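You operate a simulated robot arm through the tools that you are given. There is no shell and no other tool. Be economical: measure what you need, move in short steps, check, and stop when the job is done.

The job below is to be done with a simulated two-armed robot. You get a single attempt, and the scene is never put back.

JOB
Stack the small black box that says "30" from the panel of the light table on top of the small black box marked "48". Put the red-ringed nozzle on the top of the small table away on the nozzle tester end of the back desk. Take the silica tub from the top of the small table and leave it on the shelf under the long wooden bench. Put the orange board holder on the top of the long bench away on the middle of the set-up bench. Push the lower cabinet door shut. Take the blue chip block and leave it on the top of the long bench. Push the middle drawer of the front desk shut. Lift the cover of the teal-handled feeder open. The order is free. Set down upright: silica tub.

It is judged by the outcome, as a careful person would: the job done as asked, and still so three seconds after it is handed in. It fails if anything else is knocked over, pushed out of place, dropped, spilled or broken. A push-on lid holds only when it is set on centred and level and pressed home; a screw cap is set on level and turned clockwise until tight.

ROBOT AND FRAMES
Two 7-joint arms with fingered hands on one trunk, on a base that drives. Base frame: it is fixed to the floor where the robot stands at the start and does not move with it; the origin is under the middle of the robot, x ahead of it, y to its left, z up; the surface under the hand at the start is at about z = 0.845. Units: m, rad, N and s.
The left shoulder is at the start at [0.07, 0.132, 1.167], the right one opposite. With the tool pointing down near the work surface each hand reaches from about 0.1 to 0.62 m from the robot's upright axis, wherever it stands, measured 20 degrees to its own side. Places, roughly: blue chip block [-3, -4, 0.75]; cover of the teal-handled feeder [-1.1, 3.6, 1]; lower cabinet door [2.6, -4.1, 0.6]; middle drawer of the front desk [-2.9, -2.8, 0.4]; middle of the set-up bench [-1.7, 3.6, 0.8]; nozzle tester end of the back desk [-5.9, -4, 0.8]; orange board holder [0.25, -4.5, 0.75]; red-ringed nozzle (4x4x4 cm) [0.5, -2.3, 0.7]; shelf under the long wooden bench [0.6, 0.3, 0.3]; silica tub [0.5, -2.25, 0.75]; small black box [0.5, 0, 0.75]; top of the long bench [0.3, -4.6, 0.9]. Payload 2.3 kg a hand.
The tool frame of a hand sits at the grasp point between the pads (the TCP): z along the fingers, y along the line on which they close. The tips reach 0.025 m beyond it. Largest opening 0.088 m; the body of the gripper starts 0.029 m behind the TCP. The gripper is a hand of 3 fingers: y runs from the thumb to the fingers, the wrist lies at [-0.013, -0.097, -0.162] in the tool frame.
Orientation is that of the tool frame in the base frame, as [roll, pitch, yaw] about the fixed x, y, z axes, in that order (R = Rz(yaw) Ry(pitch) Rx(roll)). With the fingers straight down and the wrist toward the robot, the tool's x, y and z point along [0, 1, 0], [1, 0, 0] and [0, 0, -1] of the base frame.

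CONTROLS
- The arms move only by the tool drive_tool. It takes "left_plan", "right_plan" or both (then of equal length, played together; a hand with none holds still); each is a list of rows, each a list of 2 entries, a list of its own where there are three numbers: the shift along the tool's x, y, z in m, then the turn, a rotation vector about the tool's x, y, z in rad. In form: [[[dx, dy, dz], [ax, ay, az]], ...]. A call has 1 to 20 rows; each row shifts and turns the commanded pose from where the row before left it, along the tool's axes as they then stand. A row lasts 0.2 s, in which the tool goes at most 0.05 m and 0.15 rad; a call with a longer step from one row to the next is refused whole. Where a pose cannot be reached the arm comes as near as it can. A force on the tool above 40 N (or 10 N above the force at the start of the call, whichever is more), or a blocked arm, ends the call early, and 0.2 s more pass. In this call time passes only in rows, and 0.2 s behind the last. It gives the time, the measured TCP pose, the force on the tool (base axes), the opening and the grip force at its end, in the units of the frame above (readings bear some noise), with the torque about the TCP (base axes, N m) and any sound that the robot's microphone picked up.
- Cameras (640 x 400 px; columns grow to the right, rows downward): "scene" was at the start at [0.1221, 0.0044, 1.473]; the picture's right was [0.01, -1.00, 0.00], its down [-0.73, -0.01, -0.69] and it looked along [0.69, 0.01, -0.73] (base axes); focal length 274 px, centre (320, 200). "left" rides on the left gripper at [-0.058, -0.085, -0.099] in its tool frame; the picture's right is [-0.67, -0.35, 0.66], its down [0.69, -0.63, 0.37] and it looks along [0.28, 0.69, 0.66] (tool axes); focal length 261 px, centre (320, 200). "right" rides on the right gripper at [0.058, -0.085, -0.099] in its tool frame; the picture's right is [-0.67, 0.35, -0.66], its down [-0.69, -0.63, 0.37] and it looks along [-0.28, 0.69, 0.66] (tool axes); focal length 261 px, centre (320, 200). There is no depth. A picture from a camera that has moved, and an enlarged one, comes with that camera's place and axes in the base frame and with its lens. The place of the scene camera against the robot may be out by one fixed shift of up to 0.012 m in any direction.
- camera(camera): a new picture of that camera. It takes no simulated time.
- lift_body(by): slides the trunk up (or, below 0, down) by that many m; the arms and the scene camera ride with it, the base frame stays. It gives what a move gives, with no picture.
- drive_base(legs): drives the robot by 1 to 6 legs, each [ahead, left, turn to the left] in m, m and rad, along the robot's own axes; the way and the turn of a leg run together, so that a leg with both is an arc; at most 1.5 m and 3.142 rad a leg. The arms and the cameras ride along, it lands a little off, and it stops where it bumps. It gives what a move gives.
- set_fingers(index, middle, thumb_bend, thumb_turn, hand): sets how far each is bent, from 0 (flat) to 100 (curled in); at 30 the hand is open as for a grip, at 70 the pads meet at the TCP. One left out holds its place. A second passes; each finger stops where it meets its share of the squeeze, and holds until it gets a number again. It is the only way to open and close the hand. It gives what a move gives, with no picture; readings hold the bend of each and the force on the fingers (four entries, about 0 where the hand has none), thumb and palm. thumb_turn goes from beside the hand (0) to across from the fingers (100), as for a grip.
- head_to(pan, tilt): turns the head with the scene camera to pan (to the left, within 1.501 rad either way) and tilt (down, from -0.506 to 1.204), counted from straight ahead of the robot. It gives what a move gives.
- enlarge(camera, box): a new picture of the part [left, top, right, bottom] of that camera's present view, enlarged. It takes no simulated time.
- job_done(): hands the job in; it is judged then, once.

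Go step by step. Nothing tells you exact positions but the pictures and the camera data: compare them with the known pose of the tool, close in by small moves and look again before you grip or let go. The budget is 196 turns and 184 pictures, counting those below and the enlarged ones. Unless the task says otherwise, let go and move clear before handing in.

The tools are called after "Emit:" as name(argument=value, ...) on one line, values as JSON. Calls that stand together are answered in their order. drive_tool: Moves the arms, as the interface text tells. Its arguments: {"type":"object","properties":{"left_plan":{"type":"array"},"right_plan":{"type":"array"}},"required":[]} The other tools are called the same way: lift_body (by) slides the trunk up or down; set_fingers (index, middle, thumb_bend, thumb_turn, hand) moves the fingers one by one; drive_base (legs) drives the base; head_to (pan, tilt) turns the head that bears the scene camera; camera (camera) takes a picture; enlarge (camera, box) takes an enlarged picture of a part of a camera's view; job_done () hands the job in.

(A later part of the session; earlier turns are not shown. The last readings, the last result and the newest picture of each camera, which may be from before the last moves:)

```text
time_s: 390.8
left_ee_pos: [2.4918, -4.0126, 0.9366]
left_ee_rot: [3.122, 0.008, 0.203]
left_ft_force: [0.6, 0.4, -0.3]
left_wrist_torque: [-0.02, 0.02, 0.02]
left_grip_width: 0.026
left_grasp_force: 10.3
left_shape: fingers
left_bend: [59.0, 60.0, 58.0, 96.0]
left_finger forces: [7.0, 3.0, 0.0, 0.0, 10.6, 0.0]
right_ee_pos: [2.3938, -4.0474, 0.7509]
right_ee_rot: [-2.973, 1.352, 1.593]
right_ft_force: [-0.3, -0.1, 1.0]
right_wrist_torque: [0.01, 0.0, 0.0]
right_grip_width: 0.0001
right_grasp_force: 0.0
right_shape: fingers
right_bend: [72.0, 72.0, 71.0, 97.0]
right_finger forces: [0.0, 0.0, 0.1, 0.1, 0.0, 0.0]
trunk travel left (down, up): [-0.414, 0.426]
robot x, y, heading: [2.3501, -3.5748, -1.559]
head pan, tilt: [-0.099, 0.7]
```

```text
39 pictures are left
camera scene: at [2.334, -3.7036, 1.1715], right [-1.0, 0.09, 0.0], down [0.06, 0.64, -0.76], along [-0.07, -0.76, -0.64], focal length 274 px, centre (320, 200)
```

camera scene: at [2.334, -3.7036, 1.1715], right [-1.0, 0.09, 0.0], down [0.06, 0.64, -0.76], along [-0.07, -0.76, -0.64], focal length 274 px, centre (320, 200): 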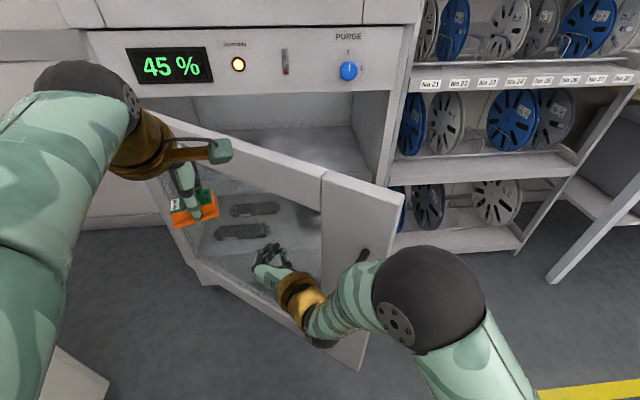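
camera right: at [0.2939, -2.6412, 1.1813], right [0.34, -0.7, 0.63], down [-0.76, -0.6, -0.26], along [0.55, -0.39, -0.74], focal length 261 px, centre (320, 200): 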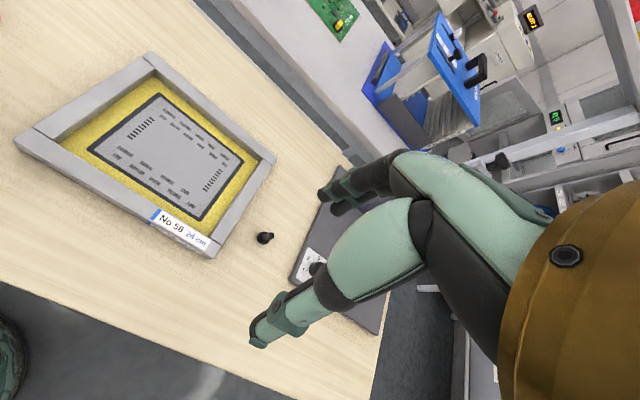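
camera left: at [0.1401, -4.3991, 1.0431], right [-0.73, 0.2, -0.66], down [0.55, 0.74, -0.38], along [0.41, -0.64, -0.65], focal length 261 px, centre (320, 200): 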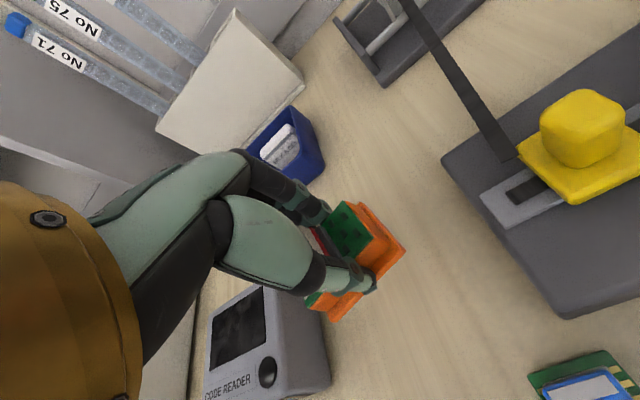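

Nearly there; extend the right arm forward to push (keeping the left hand back).

Emit:
drive_tool(right_plan=[[[0, -0.01, 0.04], [0, 0, 0]], [[0, -0.01, 0.04], [0, 0, 0]], [[0, -0.01, 0.03], [0, 0, 0]]])

Emit:
drive_base(legs=[[0.15, -0.05, 0]])

Emit:
camera(camera="scene")

```text
time_s: 391.6
left_ee_pos: [2.4899, -4.0118, 0.9372]
left_ee_rot: [3.12, 0.005, 0.201]
left_ft_force: [0.7, -0.5, -0.9]
left_wrist_torque: [-0.01, -0.01, 0.02]
left_grip_width: 0.0264
left_grasp_force: 10.2
left_shape: fingers
left_bend: [59.0, 60.0, 58.0, 96.0]
left_finger forces: [7.0, 3.1, 0.0, 0.0, 10.6, 0.0]
right_ee_pos: [2.3477, -4.1491, 0.7306]
right_ee_rot: [-2.956, 1.353, 1.609]
right_ft_force: [-0.9, 0.3, -0.2]
right_wrist_torque: [0.0, -0.01, 0.01]
right_grip_width: 0.0002
right_grasp_force: 0.2
right_shape: fingers
right_bend: [72.0, 72.0, 71.0, 97.0]
right_finger forces: [0.0, 0.1, 0.0, 0.0, 0.1, 0.0]
trunk travel left (down, up): [-0.414, 0.426]
robot x, y, heading: [2.3524, -3.5712, -1.563]
head pan, tilt: [-0.099, 0.7]
```

```text
time_s: 393.0
left_ee_pos: [2.4423, -4.162, 0.9362]
left_ee_rot: [3.12, 0.007, 0.202]
left_ft_force: [-0.2, -0.4, -0.7]
left_wrist_torque: [0.0, -0.03, 0.0]
left_grip_width: 0.0264
left_grasp_force: 10.4
left_shape: fingers
left_bend: [59.0, 60.0, 58.0, 96.0]
left_finger forces: [7.1, 3.1, 0.1, 0.0, 10.6, 0.0]
right_ee_pos: [2.2995, -4.2995, 0.7298]
right_ee_rot: [-2.971, 1.351, 1.594]
right_ft_force: [-0.4, -0.5, 0.5]
right_wrist_torque: [0.03, -0.01, -0.01]
right_grip_width: 0.0003
right_grasp_force: 0.0
right_shape: fingers
right_bend: [72.0, 72.0, 71.0, 97.0]
right_finger forces: [0.1, 0.0, 0.1, 0.1, 0.0, 0.0]
trunk travel left (down, up): [-0.414, 0.426]
robot x, y, heading: [2.3007, -3.7185, -1.565]
head pan, tilt: [-0.099, 0.7]
```

```text
38 pictures are left
camera scene: at [2.2852, -3.8539, 1.1715], right [-1.0, 0.09, 0.0], down [0.06, 0.64, -0.76], along [-0.07, -0.76, -0.64], focal length 274 px, centre (320, 200)
```

scene: 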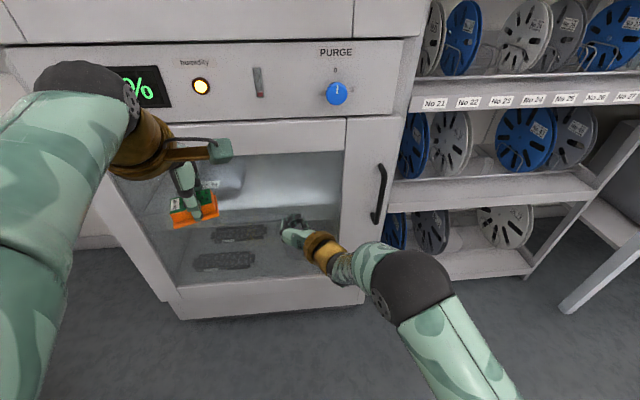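

Almost flush. Push further with the arm until it meets resistance.

Emit:
drive_tool(right_plan=[[[0, -0.005, 0.02], [0, 0, 0]], [[0, -0.005, 0.02], [0, 0, 0]], [[0, -0.005, 0.02], [0, 0, 0]], [[0, 0, 0.02], [0, 0, 0]]])

Emit:
enlarge(camera="scene", box=[80, 90, 440, 340])

```text
time_s: 394.0
left_ee_pos: [2.4413, -4.1622, 0.9364]
left_ee_rot: [3.123, 0.007, 0.201]
left_ft_force: [-0.2, -0.1, -0.9]
left_wrist_torque: [-0.01, 0.0, 0.01]
left_grip_width: 0.0265
left_grasp_force: 10.2
left_shape: fingers
left_bend: [59.0, 60.0, 58.0, 96.0]
left_finger forces: [7.0, 3.2, 0.0, 0.1, 10.6, 0.1]
right_ee_pos: [2.2727, -4.3732, 0.712]
right_ee_rot: [-2.962, 1.349, 1.601]
right_ft_force: [-1.1, -0.1, 0.3]
right_wrist_torque: [-0.01, -0.03, 0.01]
right_grip_width: 0.0
right_grasp_force: 0.0
right_shape: fingers
right_bend: [72.0, 72.0, 71.0, 97.0]
right_finger forces: [0.0, 0.0, 0.0, 0.0, 0.1, 0.0]
trunk travel left (down, up): [-0.414, 0.426]
robot x, y, heading: [2.3026, -3.718, -1.566]
head pan, tilt: [-0.099, 0.7]
```

```text
1.60 times, centred on (260, 215) of scene
camera zoom: at [2.285, -3.8541, 1.1715], right [-1.0, 0.09, 0.0], down [0.06, 0.64, -0.76], along [-0.07, -0.76, -0.64], focal length 439 px, centre (416, 176)
```

zoom: 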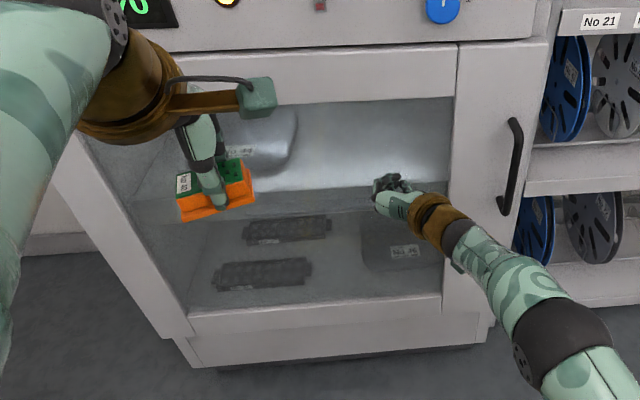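

Emit:
drive_tool(right_plan=[[[0, 0, 0.02], [0, 0, 0]], [[0, 0, 0.02], [0, 0, 0]], [[0, 0, 0.015], [0, 0, 0]]])

```text
time_s: 394.8
left_ee_pos: [2.4414, -4.1619, 0.9365]
left_ee_rot: [3.119, 0.006, 0.202]
left_ft_force: [0.8, 0.1, -0.6]
left_wrist_torque: [0.01, 0.0, -0.02]
left_grip_width: 0.0263
left_grasp_force: 10.4
left_shape: fingers
left_bend: [59.0, 60.0, 58.0, 96.0]
left_finger forces: [7.1, 3.0, 0.0, 0.0, 10.6, 0.0]
right_ee_pos: [2.2709, -4.3835, 0.7104]
right_ee_rot: [-2.972, 1.351, 1.59]
right_ft_force: [-0.4, 1.6, 0.1]
right_wrist_torque: [-0.01, -0.01, -0.01]
right_grip_width: 0.0
right_grasp_force: 0.1
right_shape: fingers
right_bend: [72.0, 72.0, 71.0, 97.0]
right_finger forces: [0.0, 0.0, 0.0, 0.1, 0.0, 0.1]
right hand out of reach, approached as far as the arm can: row 1, 2, 3
trunk travel left (down, up): [-0.414, 0.426]
robot x, y, heading: [2.3009, -3.7237, -1.562]
head pan, tilt: [-0.099, 0.7]
```

Emit:
drive_base(legs=[[0.1, -0.02, 0]])

Emit:
enlarge(camera="scene", box=[80, 60, 480, 340])

```text
time_s: 395.6
left_ee_pos: [2.438, -4.1678, 0.9407]
left_ee_rot: [3.114, 0.011, 0.2]
left_ft_force: [1.2, 0.3, -1.2]
left_wrist_torque: [-0.01, 0.02, -0.05]
left_grip_width: 0.0264
left_grasp_force: 10.3
left_shape: fingers
left_bend: [59.0, 60.0, 58.0, 96.0]
left_finger forces: [6.9, 3.1, 0.0, 0.1, 10.6, 0.0]
right_ee_pos: [2.2708, -4.3897, 0.7127]
right_ee_rot: [-2.982, 1.354, 1.59]
right_ft_force: [-1.5, 24.5, 5.8]
right_wrist_torque: [0.01, 0.07, -0.26]
right_grip_width: 0.0
right_grasp_force: 15.1
right_shape: fingers
right_bend: [72.0, 73.0, 72.0, 97.0]
right_finger forces: [6.0, 1.3, 0.1, 0.1, 23.3, 0.0]
trunk travel left (down, up): [-0.414, 0.426]
robot x, y, heading: [2.2986, -3.738, -1.565]
head pan, tilt: [-0.099, 0.7]
stopped in leg 1: the force on the tool passed its limit at 90 N (the readings are from after the stop); the commanded pose is now the measured one
```

```text
1.43 times, centred on (280, 200) of scene
camera zoom: at [2.2817, -3.8575, 1.1727], right [-1.0, 0.1, 0.0], down [0.06, 0.63, -0.77], along [-0.07, -0.77, -0.64], focal length 392 px, centre (377, 200)
```

zoom: 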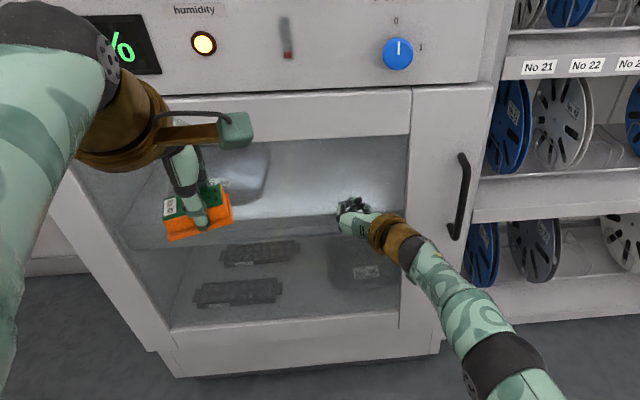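

The door is shut firmly. I back out, raise the trunk, and travel toward the set-up bench, turning north.

Emit:
drive_base(legs=[[-0.25, 0, 0], [0, -1.45, 0], [0, -1.45, 0]])

Emit:
lift_body(by=0.32)

Emit:
drive_base(legs=[[-0.3, 0, 0], [0, 0, 3.135], [1.5, 0, 0], [1.5, 0, 0], [1.3, 0, 0]])

Emit:
head_to(pan=0.15, tilt=0.35)

Emit:
camera(camera="scene")

```text
time_s: 411.1
left_ee_pos: [-0.4508, -3.9891, 0.9366]
left_ee_rot: [3.123, 0.008, 0.23]
left_ft_force: [0.3, 1.0, -0.3]
left_wrist_torque: [0.0, -0.04, 0.02]
left_grip_width: 0.0267
left_grasp_force: 11.0
left_shape: fingers
left_bend: [59.0, 60.0, 58.0, 96.0]
left_finger forces: [7.1, 3.0, 0.0, 0.0, 10.8, 0.0]
right_ee_pos: [-0.612, -4.2128, 0.7074]
right_ee_rot: [-2.981, 1.345, 1.621]
right_ft_force: [0.2, 0.2, 0.3]
right_wrist_torque: [0.03, 0.0, -0.02]
right_grip_width: 0.0003
right_grasp_force: 0.1
right_shape: fingers
right_bend: [72.0, 72.0, 71.0, 97.0]
right_finger forces: [0.0, 0.0, 0.0, 0.0, 0.1, 0.1]
trunk travel left (down, up): [-0.414, 0.426]
robot x, y, heading: [-0.6057, -3.5528, -1.534]
head pan, tilt: [-0.099, 0.7]
```

```text
time_s: 414.2
left_ee_pos: [-0.4509, -3.9891, 1.2569]
left_ee_rot: [3.123, 0.011, 0.232]
left_ft_force: [0.7, -0.5, -1.5]
left_wrist_torque: [0.05, 0.02, 0.04]
left_grip_width: 0.0264
left_grasp_force: 10.5
left_shape: fingers
left_bend: [59.0, 60.0, 58.0, 96.0]
left_finger forces: [7.0, 3.0, 0.0, 0.0, 10.7, 0.0]
right_ee_pos: [-0.6116, -4.2143, 1.0282]
right_ee_rot: [-2.99, 1.344, 1.612]
right_ft_force: [0.3, 1.0, 0.5]
right_wrist_torque: [-0.02, -0.04, 0.03]
right_grip_width: 0.0002
right_grasp_force: 0.0
right_shape: fingers
right_bend: [72.0, 72.0, 71.0, 97.0]
right_finger forces: [0.0, 0.0, 0.1, 0.0, 0.0, 0.0]
trunk travel left (down, up): [-0.734, 0.106]
robot x, y, heading: [-0.6058, -3.5505, -1.539]
head pan, tilt: [-0.099, 0.7]
```

```text
time_s: 437.4
left_ee_pos: [-0.7739, 0.1162, 1.2576]
left_ee_rot: [3.123, 0.008, -2.866]
left_ft_force: [0.1, 0.1, -0.4]
left_wrist_torque: [0.01, 0.0, 0.02]
left_grip_width: 0.0258
left_grasp_force: 9.3
left_shape: fingers
left_bend: [59.0, 61.0, 59.0, 96.0]
left_finger forces: [6.7, 2.9, 0.1, 0.0, 9.6, 0.0]
right_ee_pos: [-0.6236, 0.3477, 1.0268]
right_ee_rot: [-2.987, 1.344, -1.482]
right_ft_force: [-0.5, -0.2, 0.4]
right_wrist_torque: [-0.01, -0.04, -0.04]
right_grip_width: 0.0
right_grasp_force: 0.0
right_shape: fingers
right_bend: [72.0, 72.0, 71.0, 97.0]
right_finger forces: [0.0, 0.0, 0.1, 0.0, 0.0, 0.0]
trunk travel left (down, up): [-0.734, 0.106]
robot x, y, heading: [-0.5967, -0.3139, 1.652]
head pan, tilt: [-0.099, 0.7]
stopped in leg 4: the robot was blocked; the commanded pose is now the measured one
```

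```text
time_s: 438.2
left_ee_pos: [-0.7725, 0.1159, 1.2552]
left_ee_rot: [3.123, 0.009, -2.866]
left_ft_force: [-0.1, 0.2, -0.7]
left_wrist_torque: [0.02, 0.01, 0.02]
left_grip_width: 0.0257
left_grasp_force: 9.7
left_shape: fingers
left_bend: [59.0, 61.0, 59.0, 96.0]
left_finger forces: [6.7, 3.0, 0.0, 0.0, 9.6, 0.0]
right_ee_pos: [-0.6227, 0.3473, 1.0276]
right_ee_rot: [-2.988, 1.345, -1.483]
right_ft_force: [0.6, -0.7, -0.3]
right_wrist_torque: [0.0, -0.02, 0.02]
right_grip_width: 0.0
right_grasp_force: 0.0
right_shape: fingers
right_bend: [72.0, 72.0, 71.0, 97.0]
right_finger forces: [0.0, 0.1, 0.0, 0.0, 0.0, 0.0]
trunk travel left (down, up): [-0.734, 0.106]
robot x, y, heading: [-0.5974, -0.311, 1.653]
head pan, tilt: [0.15, 0.351]
```

```text
35 pictures are left
camera scene: at [-0.6328, -0.1688, 1.5229], right [0.97, 0.23, 0.0], down [0.08, -0.34, -0.94], along [-0.21, 0.91, -0.34], focal length 274 px, centre (320, 200)
```

scene: 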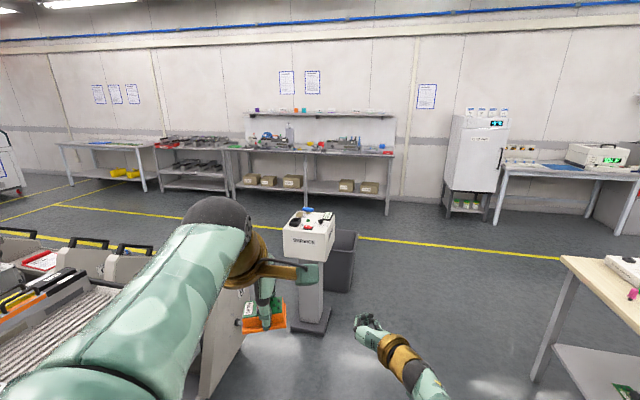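

The base bumped lightly at a cart on the left; I shift right, straighten, and continue north.

Emit:
drive_base(legs=[[-0.05, -0.25, -0.04], [0, 0, -0.045], [1.3, 0, 0], [1.2, 0, 0], [0, 1.0, 0]])

Emit:
head_to(pan=0, tilt=0.5)

Emit:
camera(camera="scene")

```text
time_s: 454.4
left_ee_pos: [-0.7763, 2.5878, 1.2616]
left_ee_rot: [3.114, -0.002, -2.954]
left_ft_force: [0.6, -1.1, -0.3]
left_wrist_torque: [0.03, 0.06, 0.06]
left_grip_width: 0.0256
left_grasp_force: 9.9
left_shape: fingers
left_bend: [59.0, 61.0, 59.0, 96.0]
left_finger forces: [6.7, 2.9, 0.0, 0.1, 9.7, 0.0]
right_ee_pos: [-0.6076, 2.8072, 1.0314]
right_ee_rot: [-3.027, 1.352, -1.612]
right_ft_force: [0.6, 0.3, 0.2]
right_wrist_torque: [0.04, 0.0, 0.03]
right_grip_width: 0.0001
right_grasp_force: 0.1
right_shape: fingers
right_bend: [72.0, 72.0, 71.0, 97.0]
right_finger forces: [0.0, 0.0, 0.0, 0.0, 0.0, 0.0]
trunk travel left (down, up): [-0.734, 0.106]
robot x, y, heading: [-0.6575, 2.1522, 1.558]
head pan, tilt: [0.15, 0.351]
stopped in leg 5: the robot was blocked; the commanded pose is now the measured one
```

```text
time_s: 455.1
left_ee_pos: [-0.7912, 2.595, 1.2576]
left_ee_rot: [3.121, 0.009, -2.953]
left_ft_force: [-0.1, -0.1, -1.0]
left_wrist_torque: [-0.01, 0.03, 0.02]
left_grip_width: 0.0259
left_grasp_force: 9.6
left_shape: fingers
left_bend: [59.0, 61.0, 59.0, 96.0]
left_finger forces: [6.7, 3.0, 0.0, 0.0, 9.7, 0.0]
right_ee_pos: [-0.6198, 2.8124, 1.0293]
right_ee_rot: [-2.982, 1.346, -1.564]
right_ft_force: [-0.1, 0.4, -0.1]
right_wrist_torque: [0.0, 0.0, -0.01]
right_grip_width: 0.0003
right_grasp_force: 0.0
right_shape: fingers
right_bend: [72.0, 72.0, 71.0, 97.0]
right_finger forces: [0.0, 0.0, 0.0, 0.0, 0.2, 0.1]
trunk travel left (down, up): [-0.734, 0.106]
robot x, y, heading: [-0.6597, 2.154, 1.562]
head pan, tilt: [0.0, 0.499]
```

```text
34 pictures are left
camera scene: at [-0.6628, 2.2962, 1.5095], right [1.0, -0.01, 0.0], down [0.0, -0.48, -0.88], along [0.01, 0.88, -0.48], focal length 274 px, centre (320, 200)
```

scene: 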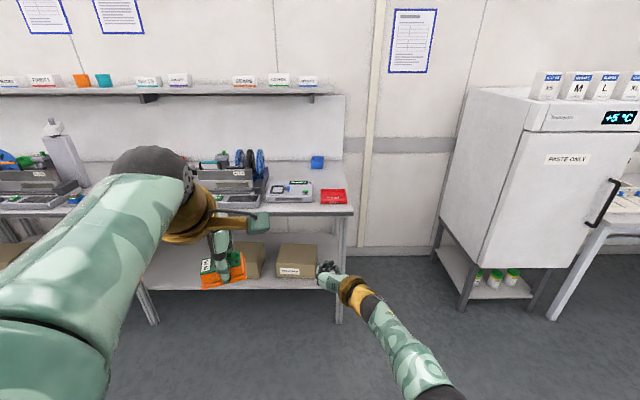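

The strafe bumped something on my left-rear (a bin). I step right/forward and look.

Emit:
drive_base(legs=[[0.05, -0.05, 0], [0.25, 0, 0]])

Emit:
head_to(pan=1.5, tilt=0.8)

Emit:
camera(camera="scene")

```text
time_s: 457.5
left_ee_pos: [-0.7384, 2.8926, 1.2564]
left_ee_rot: [3.121, 0.008, -2.955]
left_ft_force: [0.4, -0.5, -0.1]
left_wrist_torque: [0.04, -0.01, -0.02]
left_grip_width: 0.0258
left_grasp_force: 9.2
left_shape: fingers
left_bend: [59.0, 61.0, 59.0, 96.0]
left_finger forces: [6.7, 3.0, 0.1, 0.1, 9.5, 0.1]
right_ee_pos: [-0.5678, 3.1101, 1.0283]
right_ee_rot: [-2.985, 1.348, -1.571]
right_ft_force: [0.2, 0.2, 0.7]
right_wrist_torque: [0.02, -0.02, -0.02]
right_grip_width: 0.0
right_grasp_force: 0.0
right_shape: fingers
right_bend: [72.0, 72.0, 71.0, 97.0]
right_finger forces: [0.0, 0.0, 0.1, 0.0, 0.0, 0.1]
trunk travel left (down, up): [-0.734, 0.106]
robot x, y, heading: [-0.6019, 2.4522, 1.561]
head pan, tilt: [0.0, 0.499]
```

```text
time_s: 459.1
left_ee_pos: [-0.7393, 2.8937, 1.2549]
left_ee_rot: [3.123, 0.008, -2.954]
left_ft_force: [0.2, 0.3, -1.6]
left_wrist_torque: [-0.01, 0.02, -0.02]
left_grip_width: 0.0255
left_grasp_force: 9.4
left_shape: fingers
left_bend: [59.0, 61.0, 59.0, 96.0]
left_finger forces: [6.7, 2.8, 0.0, 0.0, 9.6, 0.0]
right_ee_pos: [-0.5675, 3.1126, 1.0273]
right_ee_rot: [-2.99, 1.344, -1.576]
right_ft_force: [-0.4, 0.5, 0.1]
right_wrist_torque: [-0.01, 0.02, 0.0]
right_grip_width: 0.0
right_grasp_force: 0.1
right_shape: fingers
right_bend: [72.0, 72.0, 71.0, 97.0]
right_finger forces: [0.0, 0.1, 0.1, 0.0, 0.0, 0.1]
trunk travel left (down, up): [-0.734, 0.106]
robot x, y, heading: [-0.6024, 2.4527, 1.559]
head pan, tilt: [1.499, 0.799]
```

```text
33 pictures are left
camera scene: at [-0.6922, 2.513, 1.4833], right [0.08, 1.0, 0.0], down [0.71, -0.06, -0.7], along [-0.69, 0.06, -0.72], focal length 274 px, centre (320, 200)
```

scene: 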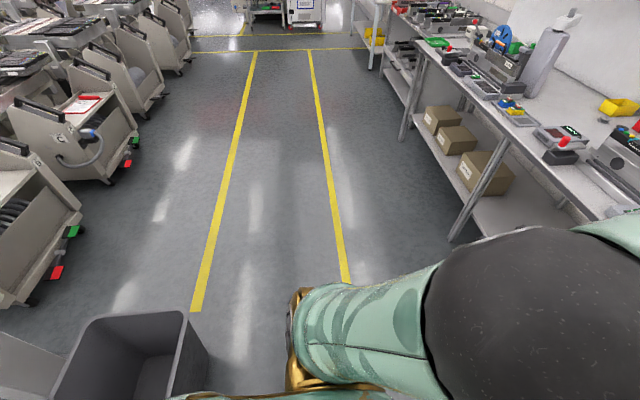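

The bin stands fine. I move up and strafe west along the bench.

Emit:
drive_base(legs=[[0.22, 0, 0.01], [0, 0.95, 0]])

Emit:
head_to(pan=0, tilt=0.7)

Emit:
camera(camera="scene")

```text
time_s: 465.3
left_ee_pos: [-1.678, 3.1126, 1.2555]
left_ee_rot: [3.122, 0.008, -2.94]
left_ft_force: [0.0, 0.1, -0.7]
left_wrist_torque: [0.01, 0.03, 0.0]
left_grip_width: 0.0261
left_grasp_force: 9.7
left_shape: fingers
left_bend: [59.0, 61.0, 59.0, 96.0]
left_finger forces: [6.7, 2.8, 0.0, 0.0, 9.6, 0.0]
right_ee_pos: [-1.511, 3.3313, 1.0278]
right_ee_rot: [-2.98, 1.345, -1.548]
right_ft_force: [-0.1, 0.8, 0.4]
right_wrist_torque: [0.03, 0.02, 0.0]
right_grip_width: 0.0
right_grasp_force: 0.1
right_shape: fingers
right_bend: [72.0, 72.0, 71.0, 97.0]
right_finger forces: [0.0, 0.0, 0.0, 0.1, 0.1, 0.0]
trunk travel left (down, up): [-0.734, 0.106]
robot x, y, heading: [-1.5373, 2.6704, 1.574]
head pan, tilt: [1.499, 0.799]
```

```text
time_s: 466.9
left_ee_pos: [-1.6789, 3.113, 1.2566]
left_ee_rot: [3.122, 0.007, -2.94]
left_ft_force: [-0.6, -0.2, -0.6]
left_wrist_torque: [0.01, -0.01, 0.0]
left_grip_width: 0.0258
left_grasp_force: 9.9
left_shape: fingers
left_bend: [59.0, 61.0, 59.0, 96.0]
left_finger forces: [6.6, 2.9, 0.0, 0.1, 9.6, 0.0]
right_ee_pos: [-1.5123, 3.3319, 1.0278]
right_ee_rot: [-2.984, 1.345, -1.553]
right_ft_force: [-0.5, -0.7, -0.8]
right_wrist_torque: [0.03, -0.02, -0.02]
right_grip_width: 0.0002
right_grasp_force: 0.0
right_shape: fingers
right_bend: [72.0, 72.0, 71.0, 97.0]
right_finger forces: [0.1, 0.0, 0.0, 0.0, 0.1, 0.1]
trunk travel left (down, up): [-0.734, 0.106]
robot x, y, heading: [-1.5383, 2.6719, 1.575]
head pan, tilt: [0.0, 0.7]
```

```text
32 pictures are left
camera scene: at [-1.5477, 2.8109, 1.4915], right [1.0, 0.01, 0.0], down [0.0, -0.64, -0.76], along [0.0, 0.76, -0.64], focal length 274 px, centre (320, 200)
```

scene: 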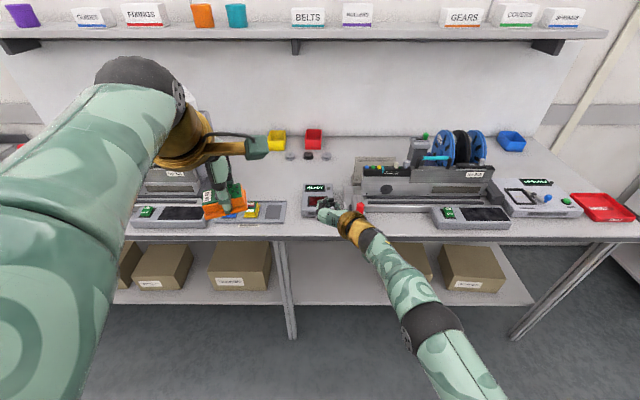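

Emit:
enlarge(camera="scene", box=[200, 120, 380, 240])

Emit:
enlarge(camera="scene", box=[340, 110, 640, 250])

```text
3.33 times, centred on (290, 180) of scene
camera zoom: at [-1.5477, 2.8109, 1.4915], right [1.0, 0.01, 0.0], down [0.0, -0.64, -0.76], along [0.0, 0.76, -0.64], focal length 915 px, centre (420, 267)
```

zoom: 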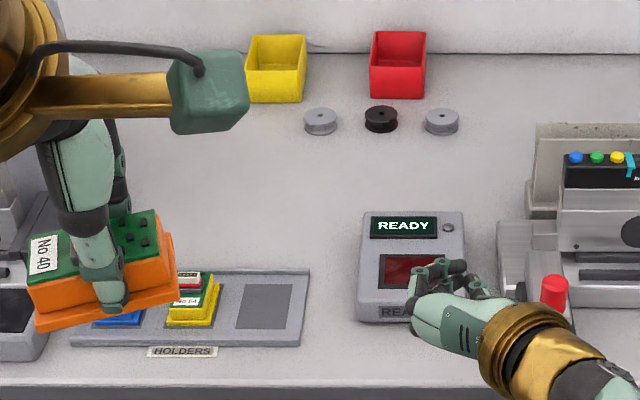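

```text
2.13 times, centred on (490, 180) of scene
camera zoom: at [-1.5477, 2.8109, 1.4915], right [1.0, 0.01, 0.0], down [0.0, -0.64, -0.76], along [0.0, 0.76, -0.64], focal length 586 px, centre (-43, 243)
```

zoom: 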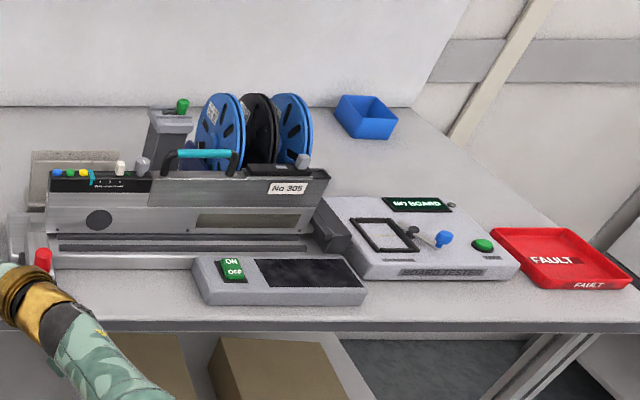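

The middle of the set-up bench has a HOLDERS tray with an empty slot at ≈(−1.716, 3.565) – the natural place. I raise/retract the right hand, align the left hand, and move in.

Emit:
drive_tool(right_plan=[[[-0.035, 0, -0.03], [0, 0, 0]], [[-0.035, 0, -0.03], [0, 0, 0]], [[-0.035, 0, -0.03], [0, 0, 0]], [[-0.035, 0, -0.03], [0, 0, 0]]], left_plan=[[[0, 0, 0.04], [0, 0, 0.1]], [[0, 0, 0.04], [0, 0, 0.1]], [[0, 0, 0.04], [0, 0, 0]], [[0, 0, 0.04], [0, 0, 0]]])

Emit:
drive_base(legs=[[0.43, 0.04, 0]])

Emit:
camera(camera="left")

```text
time_s: 467.9
left_ee_pos: [-1.6767, 3.1154, 1.0969]
left_ee_rot: [3.122, 0.005, -3.14]
left_ft_force: [0.6, 0.4, -0.9]
left_wrist_torque: [0.0, -0.05, 0.01]
left_grip_width: 0.0254
left_grasp_force: 9.0
left_shape: fingers
left_bend: [59.0, 61.0, 59.0, 96.0]
left_finger forces: [6.6, 2.8, 0.0, 0.0, 9.3, 0.0]
right_ee_pos: [-1.5321, 3.2485, 1.192]
right_ee_rot: [-2.981, 1.345, -1.553]
right_ft_force: [0.0, 0.9, -0.8]
right_wrist_torque: [-0.01, 0.02, -0.01]
right_grip_width: 0.0
right_grasp_force: 0.1
right_shape: fingers
right_bend: [72.0, 72.0, 71.0, 97.0]
right_finger forces: [0.0, 0.0, 0.0, 0.0, 0.1, 0.1]
trunk travel left (down, up): [-0.734, 0.106]
robot x, y, heading: [-1.5384, 2.6729, 1.58]
head pan, tilt: [0.0, 0.7]
```

```text
time_s: 470.5
left_ee_pos: [-1.7167, 3.5367, 1.0972]
left_ee_rot: [3.119, 0.005, 3.139]
left_ft_force: [-0.8, 0.1, -0.5]
left_wrist_torque: [0.02, -0.02, 0.0]
left_grip_width: 0.0256
left_grasp_force: 9.5
left_shape: fingers
left_bend: [59.0, 61.0, 59.0, 96.0]
left_finger forces: [6.6, 2.9, 0.0, 0.0, 9.3, 0.1]
right_ee_pos: [-1.5695, 3.6708, 1.1931]
right_ee_rot: [-2.985, 1.345, -1.561]
right_ft_force: [0.2, 0.0, -0.5]
right_wrist_torque: [0.03, -0.02, -0.03]
right_grip_width: 0.0001
right_grasp_force: 0.1
right_shape: fingers
right_bend: [72.0, 72.0, 71.0, 97.0]
right_finger forces: [0.0, 0.0, 0.0, 0.0, 0.0, 0.0]
trunk travel left (down, up): [-0.734, 0.106]
robot x, y, heading: [-1.5795, 3.0935, 1.572]
head pan, tilt: [0.0, 0.7]
```

```text
29 pictures are left
camera left: at [-1.6599, 3.4498, 1.1962], right [0.67, -0.34, -0.66], down [-0.69, -0.62, -0.38], along [-0.28, 0.71, -0.65], focal length 261 px, centre (320, 200)
```

left: 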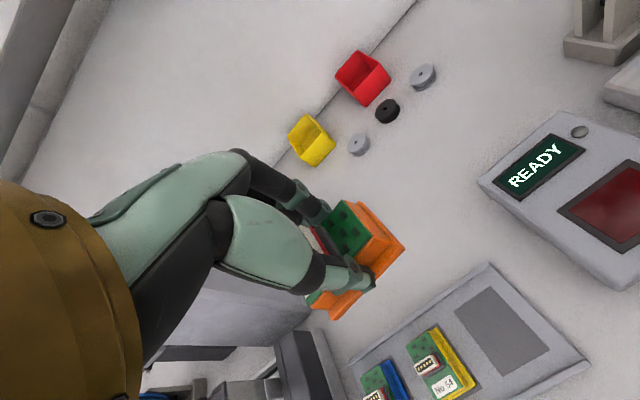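

The slot's orientation differs, so I set the holder on the free bench surface just behind the tray (≈(−1.71, 3.66)), still the middle of the bench.

Emit:
drive_base(legs=[[0.12, 0, 0]])

Emit:
lift_body(by=-0.15)

Emit:
drive_tool(left_plan=[[[0, 0, 0.03], [0, 0, 0]], [[0, 0, 0.03], [0, 0, 0]], [[0, 0, 0.02], [0, 0, 0]]])

Emit:
camera(camera="left")

```text
time_s: 471.8
left_ee_pos: [-1.7153, 3.6552, 1.097]
left_ee_rot: [3.117, 0.004, 3.138]
left_ft_force: [0.0, 0.3, -0.9]
left_wrist_torque: [0.02, -0.03, -0.01]
left_grip_width: 0.0256
left_grasp_force: 9.4
left_shape: fingers
left_bend: [59.0, 61.0, 59.0, 96.0]
left_finger forces: [6.5, 2.8, 0.1, 0.0, 9.4, 0.0]
right_ee_pos: [-1.5687, 3.7892, 1.1945]
right_ee_rot: [-2.984, 1.349, -1.562]
right_ft_force: [0.5, -0.4, -0.5]
right_wrist_torque: [0.02, 0.04, 0.02]
right_grip_width: 0.0001
right_grasp_force: 0.1
right_shape: fingers
right_bend: [72.0, 72.0, 71.0, 97.0]
right_finger forces: [0.0, 0.0, 0.1, 0.0, 0.0, 0.1]
trunk travel left (down, up): [-0.734, 0.106]
robot x, y, heading: [-1.5792, 3.216, 1.566]
head pan, tilt: [0.0, 0.7]
```

```text
time_s: 473.5
left_ee_pos: [-1.7149, 3.6581, 0.9478]
left_ee_rot: [3.123, 0.002, 3.137]
left_ft_force: [-0.5, 0.6, -1.0]
left_wrist_torque: [0.01, 0.0, 0.0]
left_grip_width: 0.0257
left_grasp_force: 9.4
left_shape: fingers
left_bend: [59.0, 61.0, 59.0, 96.0]
left_finger forces: [6.5, 2.8, 0.1, 0.0, 9.4, 0.0]
right_ee_pos: [-1.569, 3.7919, 1.0427]
right_ee_rot: [-2.98, 1.344, -1.558]
right_ft_force: [-0.3, -1.1, 0.2]
right_wrist_torque: [-0.01, 0.03, 0.0]
right_grip_width: 0.0002
right_grasp_force: 0.0
right_shape: fingers
right_bend: [72.0, 72.0, 71.0, 97.0]
right_finger forces: [0.0, 0.0, 0.0, 0.0, 0.1, 0.0]
trunk travel left (down, up): [-0.584, 0.256]
robot x, y, heading: [-1.5812, 3.2183, 1.566]
head pan, tilt: [0.0, 0.7]
```

```text
time_s: 474.3
left_ee_pos: [-1.716, 3.663, 0.8832]
left_ee_rot: [3.091, 0.005, -3.141]
left_ft_force: [0.3, -5.7, 17.6]
left_wrist_torque: [-0.27, -0.07, -0.01]
left_grip_width: 0.0257
left_grasp_force: 17.6
left_shape: fingers
left_bend: [61.0, 62.0, 58.0, 96.0]
left_finger forces: [10.2, 5.6, 0.0, 0.0, 19.1, 0.0]
right_ee_pos: [-1.5666, 3.7889, 1.0439]
right_ee_rot: [-2.99, 1.348, -1.567]
right_ft_force: [-0.4, -0.2, -0.4]
right_wrist_torque: [-0.01, 0.01, 0.01]
right_grip_width: 0.0003
right_grasp_force: 0.1
right_shape: fingers
right_bend: [72.0, 72.0, 71.0, 97.0]
right_finger forces: [0.0, 0.1, 0.0, 0.0, 0.0, 0.0]
trunk travel left (down, up): [-0.584, 0.256]
robot x, y, heading: [-1.5783, 3.2148, 1.573]
head pan, tilt: [0.0, 0.7]
stopped in row 3 (left hand): the force on the tool passed its limit at 51 N (the readings are from after the stop); the commanded pose is now the measured one
```

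```text
28 pictures are left
camera left: at [-1.6587, 3.5729, 0.9783], right [0.67, -0.32, -0.67], down [-0.68, -0.61, -0.4], along [-0.28, 0.73, -0.63], focal length 261 px, centre (320, 200)
```

left: 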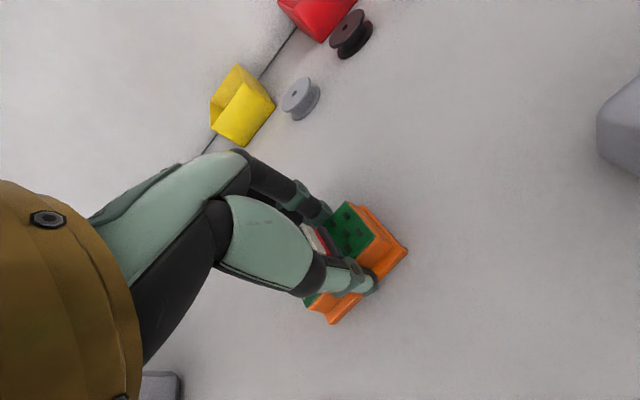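

The holder is on the bench. Ease, release, and rise.

Emit:
drive_tool(left_plan=[[[0, 0, -0.004], [0, 0, 0]]])

Emit:
set_fingers(hand="left", index=44, middle=44, thumb_bend=44)

Emit:
drive_tool(left_plan=[[[0, 0, -0.02], [0, 0, 0]], [[0, 0, -0.04], [0, 0, 0]], [[0, 0, -0.045], [0, 0, 0]], [[0, 0, -0.045], [0, 0, 0]]])

Emit:
camera(camera="left")

```text
time_s: 474.7
left_ee_pos: [-1.7164, 3.6638, 0.883]
left_ee_rot: [3.099, 0.006, -3.141]
left_ft_force: [0.8, -1.1, 2.4]
left_wrist_torque: [-0.13, 0.02, -0.03]
left_grip_width: 0.0256
left_grasp_force: 11.9
left_shape: fingers
left_bend: [60.0, 62.0, 59.0, 96.0]
left_finger forces: [6.3, 4.2, 0.1, 0.0, 12.1, 0.1]
right_ee_pos: [-1.568, 3.7913, 1.0439]
right_ee_rot: [-2.985, 1.346, -1.564]
right_ft_force: [0.2, -0.1, 0.3]
right_wrist_torque: [0.02, -0.02, 0.02]
right_grip_width: 0.0002
right_grasp_force: 0.1
right_shape: fingers
right_bend: [72.0, 72.0, 71.0, 97.0]
right_finger forces: [0.0, 0.0, 0.0, 0.1, 0.0, 0.0]
trunk travel left (down, up): [-0.584, 0.256]
robot x, y, heading: [-1.5796, 3.2135, 1.565]
head pan, tilt: [0.0, 0.7]
```

```text
time_s: 475.7
left_ee_pos: [-1.716, 3.6639, 0.8831]
left_ee_rot: [3.098, 0.008, 3.141]
left_ft_force: [0.5, -0.1, -0.5]
left_wrist_torque: [0.02, -0.01, -0.02]
left_grip_width: 0.0543
left_grasp_force: 0.1
left_shape: fingers
left_bend: [44.0, 44.0, 44.0, 97.0]
left_finger forces: [0.1, 0.0, 0.0, 0.1, 0.1, 0.0]
right_ee_pos: [-1.5677, 3.7916, 1.0423]
right_ee_rot: [-2.985, 1.345, -1.563]
right_ft_force: [0.9, -0.2, -0.3]
right_wrist_torque: [0.03, -0.02, 0.0]
right_grip_width: 0.0002
right_grasp_force: 0.2
right_shape: fingers
right_bend: [72.0, 72.0, 71.0, 97.0]
right_finger forces: [0.0, 0.0, 0.1, 0.0, 0.0, 0.0]
trunk travel left (down, up): [-0.584, 0.256]
robot x, y, heading: [-1.5781, 3.2124, 1.571]
head pan, tilt: [0.0, 0.7]
```

```text
time_s: 476.7
left_ee_pos: [-1.7159, 3.6567, 1.0327]
left_ee_rot: [3.097, 0.006, 3.142]
left_ft_force: [-0.4, 0.3, -0.1]
left_wrist_torque: [0.01, -0.02, 0.0]
left_grip_width: 0.0543
left_grasp_force: 0.0
left_shape: fingers
left_bend: [44.0, 44.0, 44.0, 97.0]
left_finger forces: [0.0, 0.0, 0.1, 0.0, 0.0, 0.0]
right_ee_pos: [-1.5689, 3.7904, 1.0438]
right_ee_rot: [-2.99, 1.347, -1.568]
right_ft_force: [0.6, -0.3, -0.6]
right_wrist_torque: [0.02, 0.01, -0.01]
right_grip_width: 0.0
right_grasp_force: 0.0
right_shape: fingers
right_bend: [72.0, 72.0, 71.0, 97.0]
right_finger forces: [0.1, 0.0, 0.1, 0.0, 0.1, 0.0]
trunk travel left (down, up): [-0.584, 0.256]
robot x, y, heading: [-1.5768, 3.2122, 1.57]
head pan, tilt: [0.0, 0.7]
```

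```text
27 pictures are left
camera left: at [-1.6598, 3.5673, 1.1295], right [0.67, -0.32, -0.67], down [-0.68, -0.61, -0.4], along [-0.28, 0.72, -0.63], focal length 261 px, centre (320, 200)
```

left: 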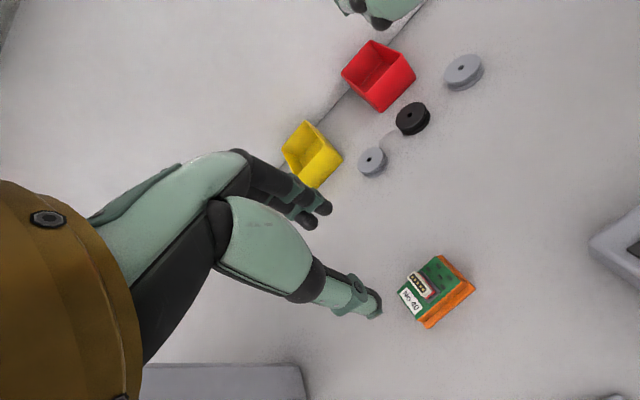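

The holder is placed. Now to the feeder: back out, strafe right and look closely at the cover.

Emit:
lift_body(by=0.15)

Emit:
drive_base(legs=[[-0.4, 0, 0], [0, -0.45, 0], [0.15, 0, 0]])

Emit:
head_to(pan=0, tilt=0.75)

Emit:
enlarge(camera="scene", box=[220, 80, 440, 240])

```text
time_s: 478.4
left_ee_pos: [-1.7167, 3.6585, 1.1817]
left_ee_rot: [3.098, 0.006, 3.14]
left_ft_force: [0.8, 0.4, 0.2]
left_wrist_torque: [0.01, 0.01, -0.02]
left_grip_width: 0.0543
left_grasp_force: 0.2
left_shape: fingers
left_bend: [44.0, 44.0, 44.0, 97.0]
left_finger forces: [0.0, 0.1, 0.0, 0.0, 0.1, 0.0]
right_ee_pos: [-1.5686, 3.7919, 1.1921]
right_ee_rot: [-2.984, 1.344, -1.561]
right_ft_force: [-0.3, -0.3, 0.3]
right_wrist_torque: [0.01, 0.02, -0.02]
right_grip_width: 0.0001
right_grasp_force: 0.2
right_shape: fingers
right_bend: [72.0, 72.0, 71.0, 97.0]
right_finger forces: [0.0, 0.1, 0.0, 0.0, 0.0, 0.0]
trunk travel left (down, up): [-0.734, 0.106]
robot x, y, heading: [-1.5808, 3.2163, 1.568]
head pan, tilt: [0.0, 0.7]
```

```text
time_s: 484.2
left_ee_pos: [-1.2704, 3.4049, 1.1848]
left_ee_rot: [3.094, 0.007, -3.137]
left_ft_force: [-0.5, -0.6, 0.5]
left_wrist_torque: [-0.02, 0.01, 0.0]
left_grip_width: 0.0546
left_grasp_force: 0.0
left_shape: fingers
left_bend: [44.0, 44.0, 44.0, 97.0]
left_finger forces: [0.0, 0.0, 0.0, 0.0, 0.0, 0.0]
right_ee_pos: [-1.1236, 3.5406, 1.1937]
right_ee_rot: [-2.979, 1.346, -1.55]
right_ft_force: [0.3, 0.1, 0.3]
right_wrist_torque: [0.01, -0.03, 0.04]
right_grip_width: 0.0
right_grasp_force: 0.3
right_shape: fingers
right_bend: [72.0, 72.0, 71.0, 97.0]
right_finger forces: [0.0, 0.0, 0.1, 0.0, 0.0, 0.1]
trunk travel left (down, up): [-0.734, 0.106]
robot x, y, heading: [-1.1282, 2.9659, 1.581]
head pan, tilt: [0.0, 0.7]
```

```text
time_s: 484.8
left_ee_pos: [-1.2706, 3.4076, 1.1822]
left_ee_rot: [3.098, 0.007, -3.136]
left_ft_force: [0.1, -0.1, 1.0]
left_wrist_torque: [0.03, 0.02, -0.01]
left_grip_width: 0.0545
left_grasp_force: 0.1
left_shape: fingers
left_bend: [44.0, 44.0, 44.0, 97.0]
left_finger forces: [0.1, 0.0, 0.1, 0.0, 0.1, 0.1]
right_ee_pos: [-1.1232, 3.5422, 1.1924]
right_ee_rot: [-2.983, 1.345, -1.556]
right_ft_force: [0.2, -0.4, 0.0]
right_wrist_torque: [-0.01, 0.01, -0.01]
right_grip_width: 0.0
right_grasp_force: 0.0
right_shape: fingers
right_bend: [72.0, 72.0, 71.0, 97.0]
right_finger forces: [0.2, 0.0, 0.0, 0.1, 0.0, 0.0]
trunk travel left (down, up): [-0.734, 0.106]
robot x, y, heading: [-1.1332, 2.9645, 1.576]
head pan, tilt: [0.0, 0.75]
```

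```text
2.50 times, centred on (330, 160) of scene
camera zoom: at [-1.1395, 3.1013, 1.4874], right [1.0, 0.0, 0.0], down [0.0, -0.68, -0.73], along [0.0, 0.73, -0.68], focal length 686 px, centre (295, 300)
```

zoom: 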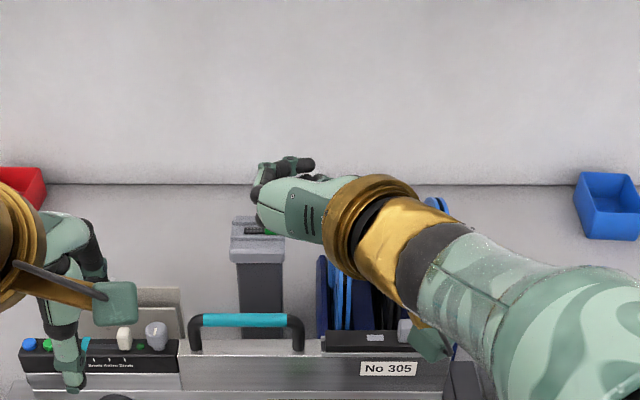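

Emit:
drive_tool(right_plan=[[[0, -0.04, -0.03], [0, 0, 0]], [[0, -0.04, -0.03], [0, 0, 0]], [[0, -0.04, -0.03], [0, 0, 0]]], left_plan=[[[0.03, -0.01, 0], [0, 0, 0]], [[0.03, -0.01, 0], [0, 0, 0]], [[0.03, -0.01, 0], [0, 0, 0]]])

Emit:
enlarge(camera="scene", box=[200, 150, 460, 320])

```text
time_s: 485.6
left_ee_pos: [-1.3596, 3.3772, 1.1801]
left_ee_rot: [3.097, 0.008, -3.135]
left_ft_force: [0.6, 0.1, -0.6]
left_wrist_torque: [0.0, 0.0, 0.0]
left_grip_width: 0.0545
left_grasp_force: 0.1
left_shape: fingers
left_bend: [44.0, 44.0, 44.0, 97.0]
left_finger forces: [0.0, 0.0, 0.0, 0.0, 0.0, 0.1]
right_ee_pos: [-1.0166, 3.4377, 1.2176]
right_ee_rot: [-2.996, 1.346, -1.564]
right_ft_force: [0.2, 0.3, -0.6]
right_wrist_torque: [-0.02, 0.0, -0.01]
right_grip_width: 0.0
right_grasp_force: 0.1
right_shape: fingers
right_bend: [72.0, 72.0, 71.0, 97.0]
right_finger forces: [0.0, 0.0, 0.1, 0.1, 0.0, 0.0]
trunk travel left (down, up): [-0.734, 0.106]
robot x, y, heading: [-1.1301, 2.9704, 1.576]
head pan, tilt: [0.0, 0.75]
```

```text
2.35 times, centred on (330, 235) of scene
camera zoom: at [-1.1392, 3.1004, 1.4875], right [1.0, 0.0, 0.0], down [0.0, -0.68, -0.73], along [0.0, 0.73, -0.68], focal length 646 px, centre (296, 118)
```

zoom: 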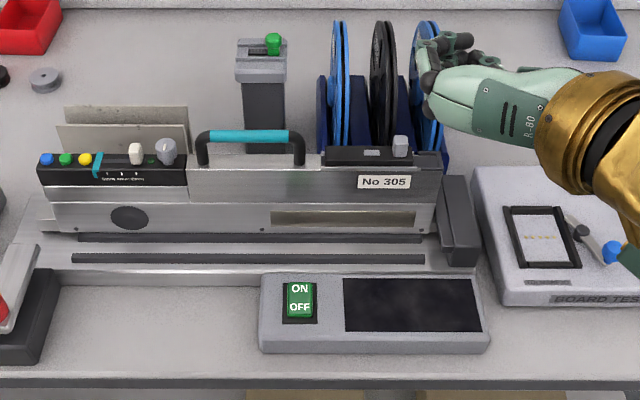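

Emit:
enlarge(camera="scene", box=[255, 195, 405, 255])

Emit:
camera(camera="right")

```text
4.27 times, centred on (330, 225) of scene
camera zoom: at [-1.1392, 3.1004, 1.4875], right [1.0, 0.0, 0.0], down [0.0, -0.68, -0.73], along [0.0, 0.73, -0.68], focal length 1171 px, centre (277, 93)
```

zoom: 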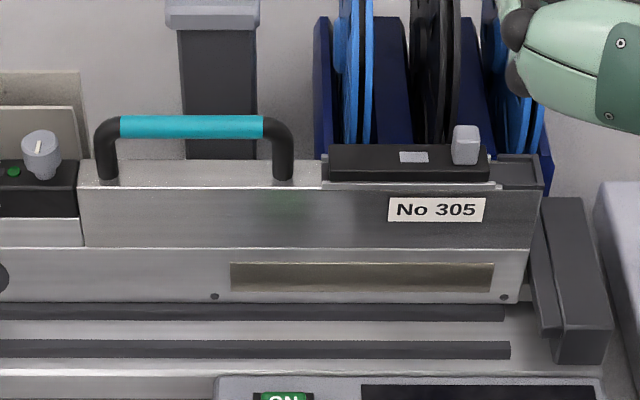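

```text
23 pictures are left
camera right: at [-0.9469, 3.3183, 1.1855], right [-0.44, -0.44, 0.79], down [0.67, 0.42, 0.61], along [-0.6, 0.8, 0.11], focal length 261 px, centre (320, 200)
```

right: 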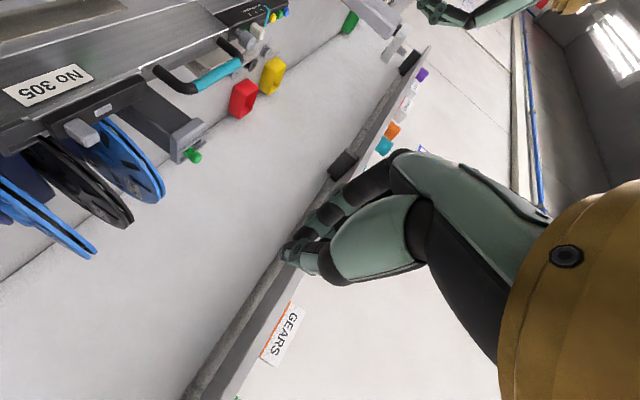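

The cover is the black plate on top with a grey tab at its right end (tab ≈(−1.034, 3.553, 1.027)). I close the left fingers and bring the fingertip to the right side of the tab to swing it up.

Emit:
set_fingers(hand="left", index=72, middle=72, thumb_bend=72)

Emit:
drive_base(legs=[[0, -0.37, 0], [0.17, 0, 0]])

Emit:
camera(camera="left")

Emit:
head_to(pan=0.3, tilt=0.9)

Emit:
camera(camera="scene")

```text
time_s: 486.6
left_ee_pos: [-1.3601, 3.3778, 1.1791]
left_ee_rot: [3.097, 0.007, -3.137]
left_ft_force: [0.0, 0.0, -0.3]
left_wrist_torque: [0.01, -0.02, 0.0]
left_grip_width: 0.0002
left_grasp_force: 0.1
left_shape: fingers
left_bend: [72.0, 72.0, 71.0, 97.0]
left_finger forces: [0.0, 0.0, 0.0, 0.0, 0.1, 0.1]
right_ee_pos: [-1.0181, 3.4398, 1.2183]
right_ee_rot: [-2.983, 1.345, -1.552]
right_ft_force: [-0.3, 0.1, 0.1]
right_wrist_torque: [-0.03, -0.01, -0.04]
right_grip_width: 0.0001
right_grasp_force: 0.0
right_shape: fingers
right_bend: [72.0, 72.0, 71.0, 97.0]
right_finger forces: [0.0, 0.0, 0.0, 0.0, 0.0, 0.0]
trunk travel left (down, up): [-0.734, 0.106]
robot x, y, heading: [-1.1329, 2.9667, 1.579]
head pan, tilt: [0.0, 0.75]
```

```text
time_s: 490.1
left_ee_pos: [-0.9952, 3.5435, 1.1811]
left_ee_rot: [3.095, 0.007, -3.128]
left_ft_force: [0.2, 0.0, 0.2]
left_wrist_torque: [-0.01, 0.02, -0.04]
left_grip_width: 0.0
left_grasp_force: 0.0
left_shape: fingers
left_bend: [72.0, 72.0, 71.0, 97.0]
left_finger forces: [0.0, 0.0, 0.1, 0.1, 0.0, 0.0]
right_ee_pos: [-0.654, 3.6099, 1.2203]
right_ee_rot: [-2.978, 1.349, -1.54]
right_ft_force: [0.7, -0.5, -0.3]
right_wrist_torque: [-0.01, -0.01, 0.02]
right_grip_width: 0.0
right_grasp_force: 0.2
right_shape: fingers
right_bend: [72.0, 72.0, 71.0, 97.0]
right_finger forces: [0.0, 0.0, 0.0, 0.0, 0.0, 0.1]
trunk travel left (down, up): [-0.734, 0.106]
robot x, y, heading: [-0.7598, 3.1371, 1.581]
head pan, tilt: [0.0, 0.75]
```

```text
22 pictures are left
camera left: at [-0.9381, 3.4559, 1.2771], right [0.68, -0.31, -0.67], down [-0.67, -0.62, -0.4], along [-0.29, 0.72, -0.63], focal length 261 px, centre (320, 200)
```

left: 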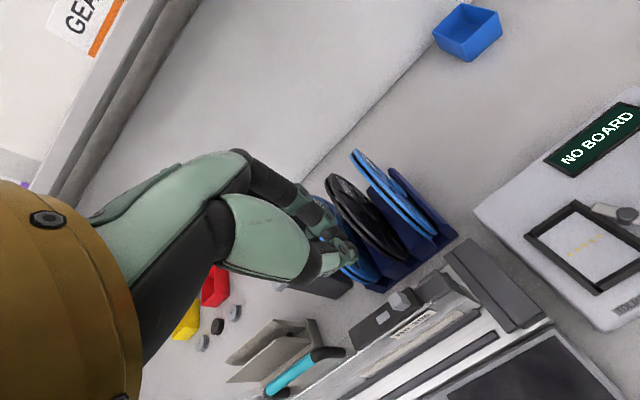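

```text
time_s: 490.9
left_ee_pos: [-0.9953, 3.5485, 1.1802]
left_ee_rot: [3.097, 0.007, -3.128]
left_ft_force: [0.2, 0.2, -0.4]
left_wrist_torque: [0.0, -0.03, 0.0]
left_grip_width: 0.0001
left_grasp_force: 0.1
left_shape: fingers
left_bend: [72.0, 72.0, 71.0, 97.0]
left_finger forces: [0.0, 0.0, 0.1, 0.0, 0.0, 0.0]
right_ee_pos: [-0.6547, 3.6139, 1.2172]
right_ee_rot: [-2.986, 1.345, -1.546]
right_ft_force: [-0.3, 0.4, -0.5]
right_wrist_torque: [0.01, 0.0, 0.04]
right_grip_width: 0.0
right_grasp_force: 0.2
right_shape: fingers
right_bend: [72.0, 72.0, 71.0, 97.0]
right_finger forces: [0.1, 0.0, 0.0, 0.1, 0.0, 0.0]
trunk travel left (down, up): [-0.734, 0.106]
robot x, y, heading: [-0.764, 3.1355, 1.58]
head pan, tilt: [0.3, 0.901]
```

```text
21 pictures are left
camera scene: at [-0.7951, 3.2636, 1.4754], right [0.95, 0.31, 0.0], down [0.24, -0.75, -0.62], along [-0.19, 0.59, -0.78], focal length 274 px, centre (320, 200)
```

scene: 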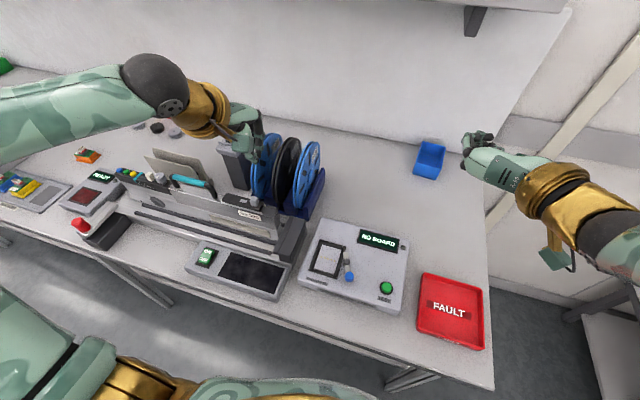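

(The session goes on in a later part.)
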